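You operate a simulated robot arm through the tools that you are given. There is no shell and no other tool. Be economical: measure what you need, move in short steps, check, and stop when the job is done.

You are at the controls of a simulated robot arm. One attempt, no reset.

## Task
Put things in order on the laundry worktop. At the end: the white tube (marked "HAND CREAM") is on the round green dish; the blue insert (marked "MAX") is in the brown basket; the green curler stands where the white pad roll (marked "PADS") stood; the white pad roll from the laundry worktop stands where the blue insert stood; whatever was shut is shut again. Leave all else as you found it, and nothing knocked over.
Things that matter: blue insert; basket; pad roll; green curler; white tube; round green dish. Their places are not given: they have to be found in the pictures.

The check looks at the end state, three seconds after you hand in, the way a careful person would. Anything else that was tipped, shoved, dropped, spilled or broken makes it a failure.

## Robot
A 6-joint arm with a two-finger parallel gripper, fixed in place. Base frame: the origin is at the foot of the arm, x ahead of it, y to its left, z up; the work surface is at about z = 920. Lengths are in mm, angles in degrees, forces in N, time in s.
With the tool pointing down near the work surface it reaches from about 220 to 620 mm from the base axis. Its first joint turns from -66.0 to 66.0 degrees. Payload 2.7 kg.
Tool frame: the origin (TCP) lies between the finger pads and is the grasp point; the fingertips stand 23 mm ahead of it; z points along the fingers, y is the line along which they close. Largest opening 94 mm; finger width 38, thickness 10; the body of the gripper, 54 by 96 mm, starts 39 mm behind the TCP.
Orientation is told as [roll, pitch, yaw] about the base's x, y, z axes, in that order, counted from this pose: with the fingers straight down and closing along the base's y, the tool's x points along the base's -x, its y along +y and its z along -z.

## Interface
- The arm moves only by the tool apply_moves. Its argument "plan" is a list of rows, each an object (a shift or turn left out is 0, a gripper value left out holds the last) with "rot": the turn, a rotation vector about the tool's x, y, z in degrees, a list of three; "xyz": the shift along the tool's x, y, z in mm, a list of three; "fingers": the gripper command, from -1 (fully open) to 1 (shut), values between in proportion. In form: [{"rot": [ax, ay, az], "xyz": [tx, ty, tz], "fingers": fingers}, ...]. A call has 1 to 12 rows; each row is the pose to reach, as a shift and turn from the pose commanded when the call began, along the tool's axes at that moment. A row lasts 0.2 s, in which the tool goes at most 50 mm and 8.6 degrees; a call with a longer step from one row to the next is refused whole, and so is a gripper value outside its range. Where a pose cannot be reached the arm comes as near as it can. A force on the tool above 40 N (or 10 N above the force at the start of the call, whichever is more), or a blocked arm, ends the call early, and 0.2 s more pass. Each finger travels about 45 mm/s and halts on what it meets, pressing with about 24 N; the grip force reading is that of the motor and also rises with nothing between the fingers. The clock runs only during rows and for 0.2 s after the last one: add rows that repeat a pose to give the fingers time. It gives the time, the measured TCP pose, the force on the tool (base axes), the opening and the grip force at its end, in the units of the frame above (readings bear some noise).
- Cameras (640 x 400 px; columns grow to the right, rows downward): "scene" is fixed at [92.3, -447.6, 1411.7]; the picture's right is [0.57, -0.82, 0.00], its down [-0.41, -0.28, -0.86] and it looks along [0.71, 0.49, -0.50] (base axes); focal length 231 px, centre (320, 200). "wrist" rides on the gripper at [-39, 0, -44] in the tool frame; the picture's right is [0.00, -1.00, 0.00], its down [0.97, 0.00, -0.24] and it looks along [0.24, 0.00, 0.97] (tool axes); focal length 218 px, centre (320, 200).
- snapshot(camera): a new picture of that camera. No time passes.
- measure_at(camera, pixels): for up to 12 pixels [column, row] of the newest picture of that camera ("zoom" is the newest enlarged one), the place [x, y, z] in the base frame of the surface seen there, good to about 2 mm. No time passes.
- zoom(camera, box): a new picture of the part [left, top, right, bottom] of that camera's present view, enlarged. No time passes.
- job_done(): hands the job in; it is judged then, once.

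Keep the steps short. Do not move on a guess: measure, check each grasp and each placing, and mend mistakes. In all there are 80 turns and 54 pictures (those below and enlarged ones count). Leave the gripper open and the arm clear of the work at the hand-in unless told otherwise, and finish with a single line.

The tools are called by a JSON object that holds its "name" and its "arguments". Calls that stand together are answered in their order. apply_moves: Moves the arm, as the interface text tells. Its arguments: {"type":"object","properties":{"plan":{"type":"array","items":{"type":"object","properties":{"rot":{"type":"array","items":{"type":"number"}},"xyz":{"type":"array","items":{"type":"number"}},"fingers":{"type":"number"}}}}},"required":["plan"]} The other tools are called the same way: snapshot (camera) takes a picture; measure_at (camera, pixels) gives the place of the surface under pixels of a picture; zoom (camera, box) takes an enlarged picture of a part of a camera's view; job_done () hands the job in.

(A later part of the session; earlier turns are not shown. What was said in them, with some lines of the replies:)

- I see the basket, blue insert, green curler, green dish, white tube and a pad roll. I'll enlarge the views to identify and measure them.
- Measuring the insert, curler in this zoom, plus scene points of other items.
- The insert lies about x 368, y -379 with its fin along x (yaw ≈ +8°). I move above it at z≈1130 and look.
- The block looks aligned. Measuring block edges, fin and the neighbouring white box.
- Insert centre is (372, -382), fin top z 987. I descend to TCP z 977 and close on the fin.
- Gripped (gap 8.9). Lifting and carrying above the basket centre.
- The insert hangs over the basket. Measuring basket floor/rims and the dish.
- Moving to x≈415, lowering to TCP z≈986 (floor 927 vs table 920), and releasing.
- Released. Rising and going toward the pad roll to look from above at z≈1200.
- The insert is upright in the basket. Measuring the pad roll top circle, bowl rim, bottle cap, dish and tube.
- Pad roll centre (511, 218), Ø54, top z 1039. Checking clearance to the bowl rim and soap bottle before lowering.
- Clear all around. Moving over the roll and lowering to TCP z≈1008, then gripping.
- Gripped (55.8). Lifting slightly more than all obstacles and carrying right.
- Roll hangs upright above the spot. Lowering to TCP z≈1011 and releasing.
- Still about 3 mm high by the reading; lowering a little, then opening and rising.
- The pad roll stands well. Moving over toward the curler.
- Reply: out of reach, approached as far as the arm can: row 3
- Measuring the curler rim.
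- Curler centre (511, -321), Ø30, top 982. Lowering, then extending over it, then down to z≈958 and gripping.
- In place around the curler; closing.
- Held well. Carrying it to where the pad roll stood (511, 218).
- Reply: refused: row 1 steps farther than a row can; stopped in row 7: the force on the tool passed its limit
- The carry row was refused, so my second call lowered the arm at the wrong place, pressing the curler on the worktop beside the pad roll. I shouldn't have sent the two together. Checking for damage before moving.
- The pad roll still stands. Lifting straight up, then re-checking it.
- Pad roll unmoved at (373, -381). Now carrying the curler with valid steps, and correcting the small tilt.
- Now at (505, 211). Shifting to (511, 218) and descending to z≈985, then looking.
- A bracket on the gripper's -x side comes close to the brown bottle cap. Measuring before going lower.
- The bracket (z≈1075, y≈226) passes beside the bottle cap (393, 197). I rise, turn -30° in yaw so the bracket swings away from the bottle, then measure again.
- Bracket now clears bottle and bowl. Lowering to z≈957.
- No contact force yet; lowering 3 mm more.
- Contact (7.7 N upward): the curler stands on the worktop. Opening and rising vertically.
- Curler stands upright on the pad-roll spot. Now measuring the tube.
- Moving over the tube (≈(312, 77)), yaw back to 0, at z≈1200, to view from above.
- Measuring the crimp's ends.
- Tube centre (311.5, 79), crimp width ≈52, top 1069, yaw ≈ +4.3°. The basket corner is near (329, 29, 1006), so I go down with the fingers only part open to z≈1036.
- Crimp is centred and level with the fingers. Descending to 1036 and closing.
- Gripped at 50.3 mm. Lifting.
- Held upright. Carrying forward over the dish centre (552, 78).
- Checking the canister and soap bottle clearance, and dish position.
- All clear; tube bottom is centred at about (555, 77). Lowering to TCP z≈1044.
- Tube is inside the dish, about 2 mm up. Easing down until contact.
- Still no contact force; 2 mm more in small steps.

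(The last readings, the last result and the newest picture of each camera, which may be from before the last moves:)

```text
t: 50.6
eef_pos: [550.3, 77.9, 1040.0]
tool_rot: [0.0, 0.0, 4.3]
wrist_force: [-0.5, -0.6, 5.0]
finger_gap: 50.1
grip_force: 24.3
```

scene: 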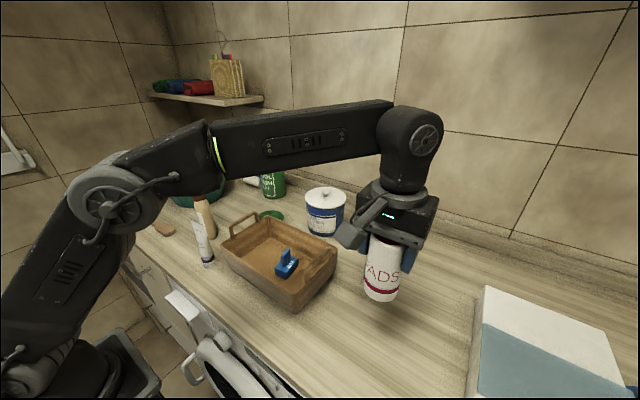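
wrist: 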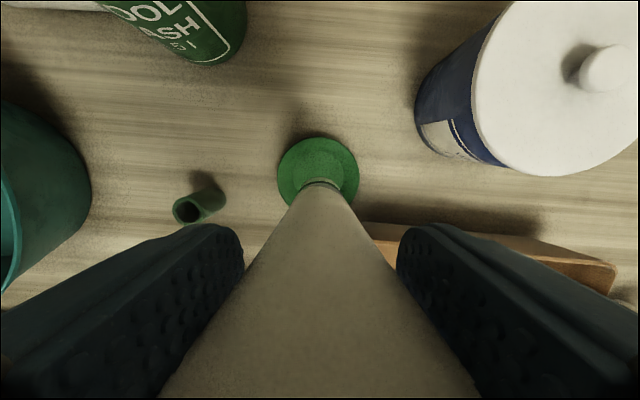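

Contact (5 N up). Opening gently, then rising.

{"name": "apply_moves", "arguments": {"plan": [{"xyz": [0, 0, -0.3], "fingers": -0.15}, {"xyz": [0, 0, -0.3], "fingers": -0.3}, {"xyz": [0, 0, -0.3], "fingers": -0.5}, {"xyz": [0, 0, -0.3], "fingers": -0.6}, {"xyz": [0, 0, -0.3], "fingers": -0.6}]}}

{"name": "zoom", "arguments": {"camera": "scene", "box": [220, 150, 320, 240]}}

```text
t: 51.8
eef_pos: [549.6, 76.9, 1039.9]
tool_rot: [-0.1, 0.1, 4.2]
wrist_force: [0.9, 0.1, 0.9]
finger_gap: 75.2
grip_force: 0.1
```

```text
4.44 times, centred on (270, 195) of scene
```

zoom: 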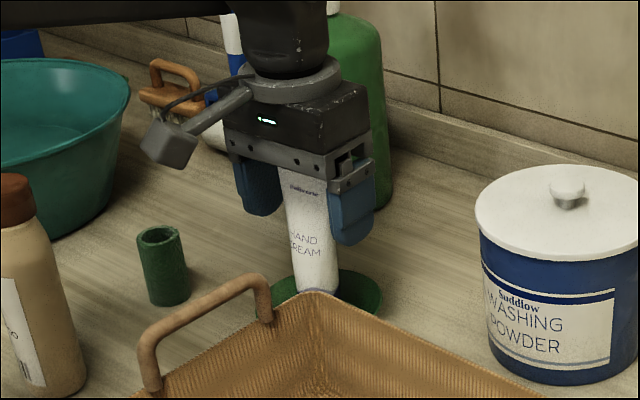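

The tube stands free. Rising straight up and retracting toward the start pose.

{"name": "apply_moves", "arguments": {"plan": [{"xyz": [0, 0, -30]}, {"xyz": [0, 0, -70]}, {"xyz": [0, 0, -115]}, {"xyz": [0, 0, -140]}, {"xyz": [30, 0, -165], "fingers": -1}, {"xyz": [70, -10, -185]}, {"xyz": [110, -20, -205]}, {"xyz": [150, -30, -230]}, {"xyz": [180, -45, -255]}, {"xyz": [180, -45, -255]}]}}

{"name": "snapshot", "arguments": {"camera": "scene"}}

{"name": "zoom", "arguments": {"camera": "scene", "box": [170, 140, 410, 310]}}

{"name": "snapshot", "arguments": {"camera": "wrist"}}

```text
t: 54.0
eef_pos: [373.5, 19.1, 1295.4]
tool_rot: [0.0, 0.1, 4.4]
wrist_force: [-0.2, 0.0, 0.3]
finger_gap: 94.0
grip_force: 0.0
```

```text
21 pictures are left
```

scene: 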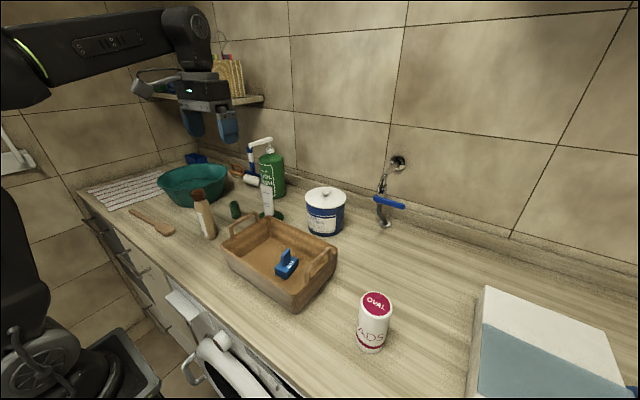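

```text
2.35 times, centred on (290, 225) of scene
```

zoom: 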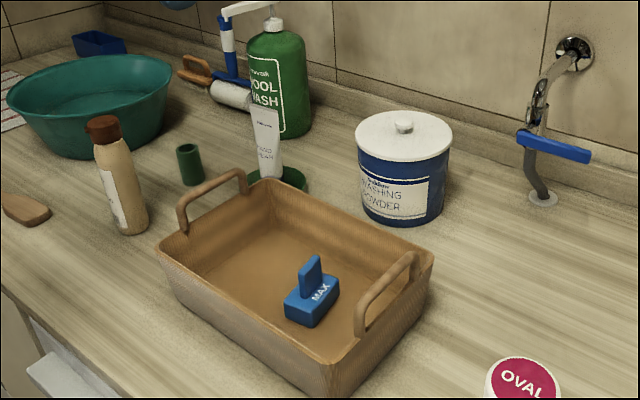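

```text
19 pictures are left
```

wrist: 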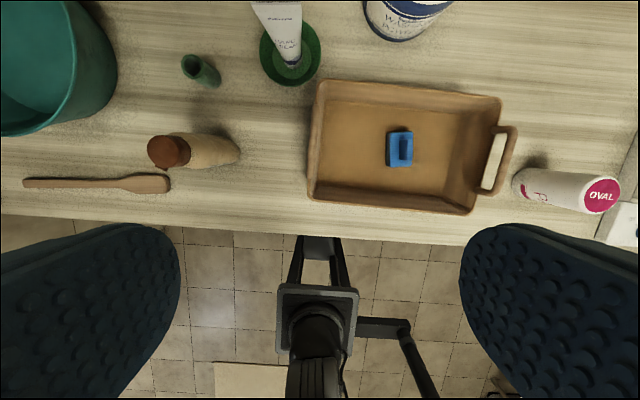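

The pictures show every item in place and upright, nothing opened or disturbed, and the arm clear with the gripper open. Handing in.

{"name": "job_done", "arguments": {}}

```text
The job is handed in.
```

The tube stands on the dish, the insert is in the basket, and the curler and pad roll stand at their new spots; one mistaken lowering pressed the curler onto the worktop, but checks showed nothing knocked over or moved.
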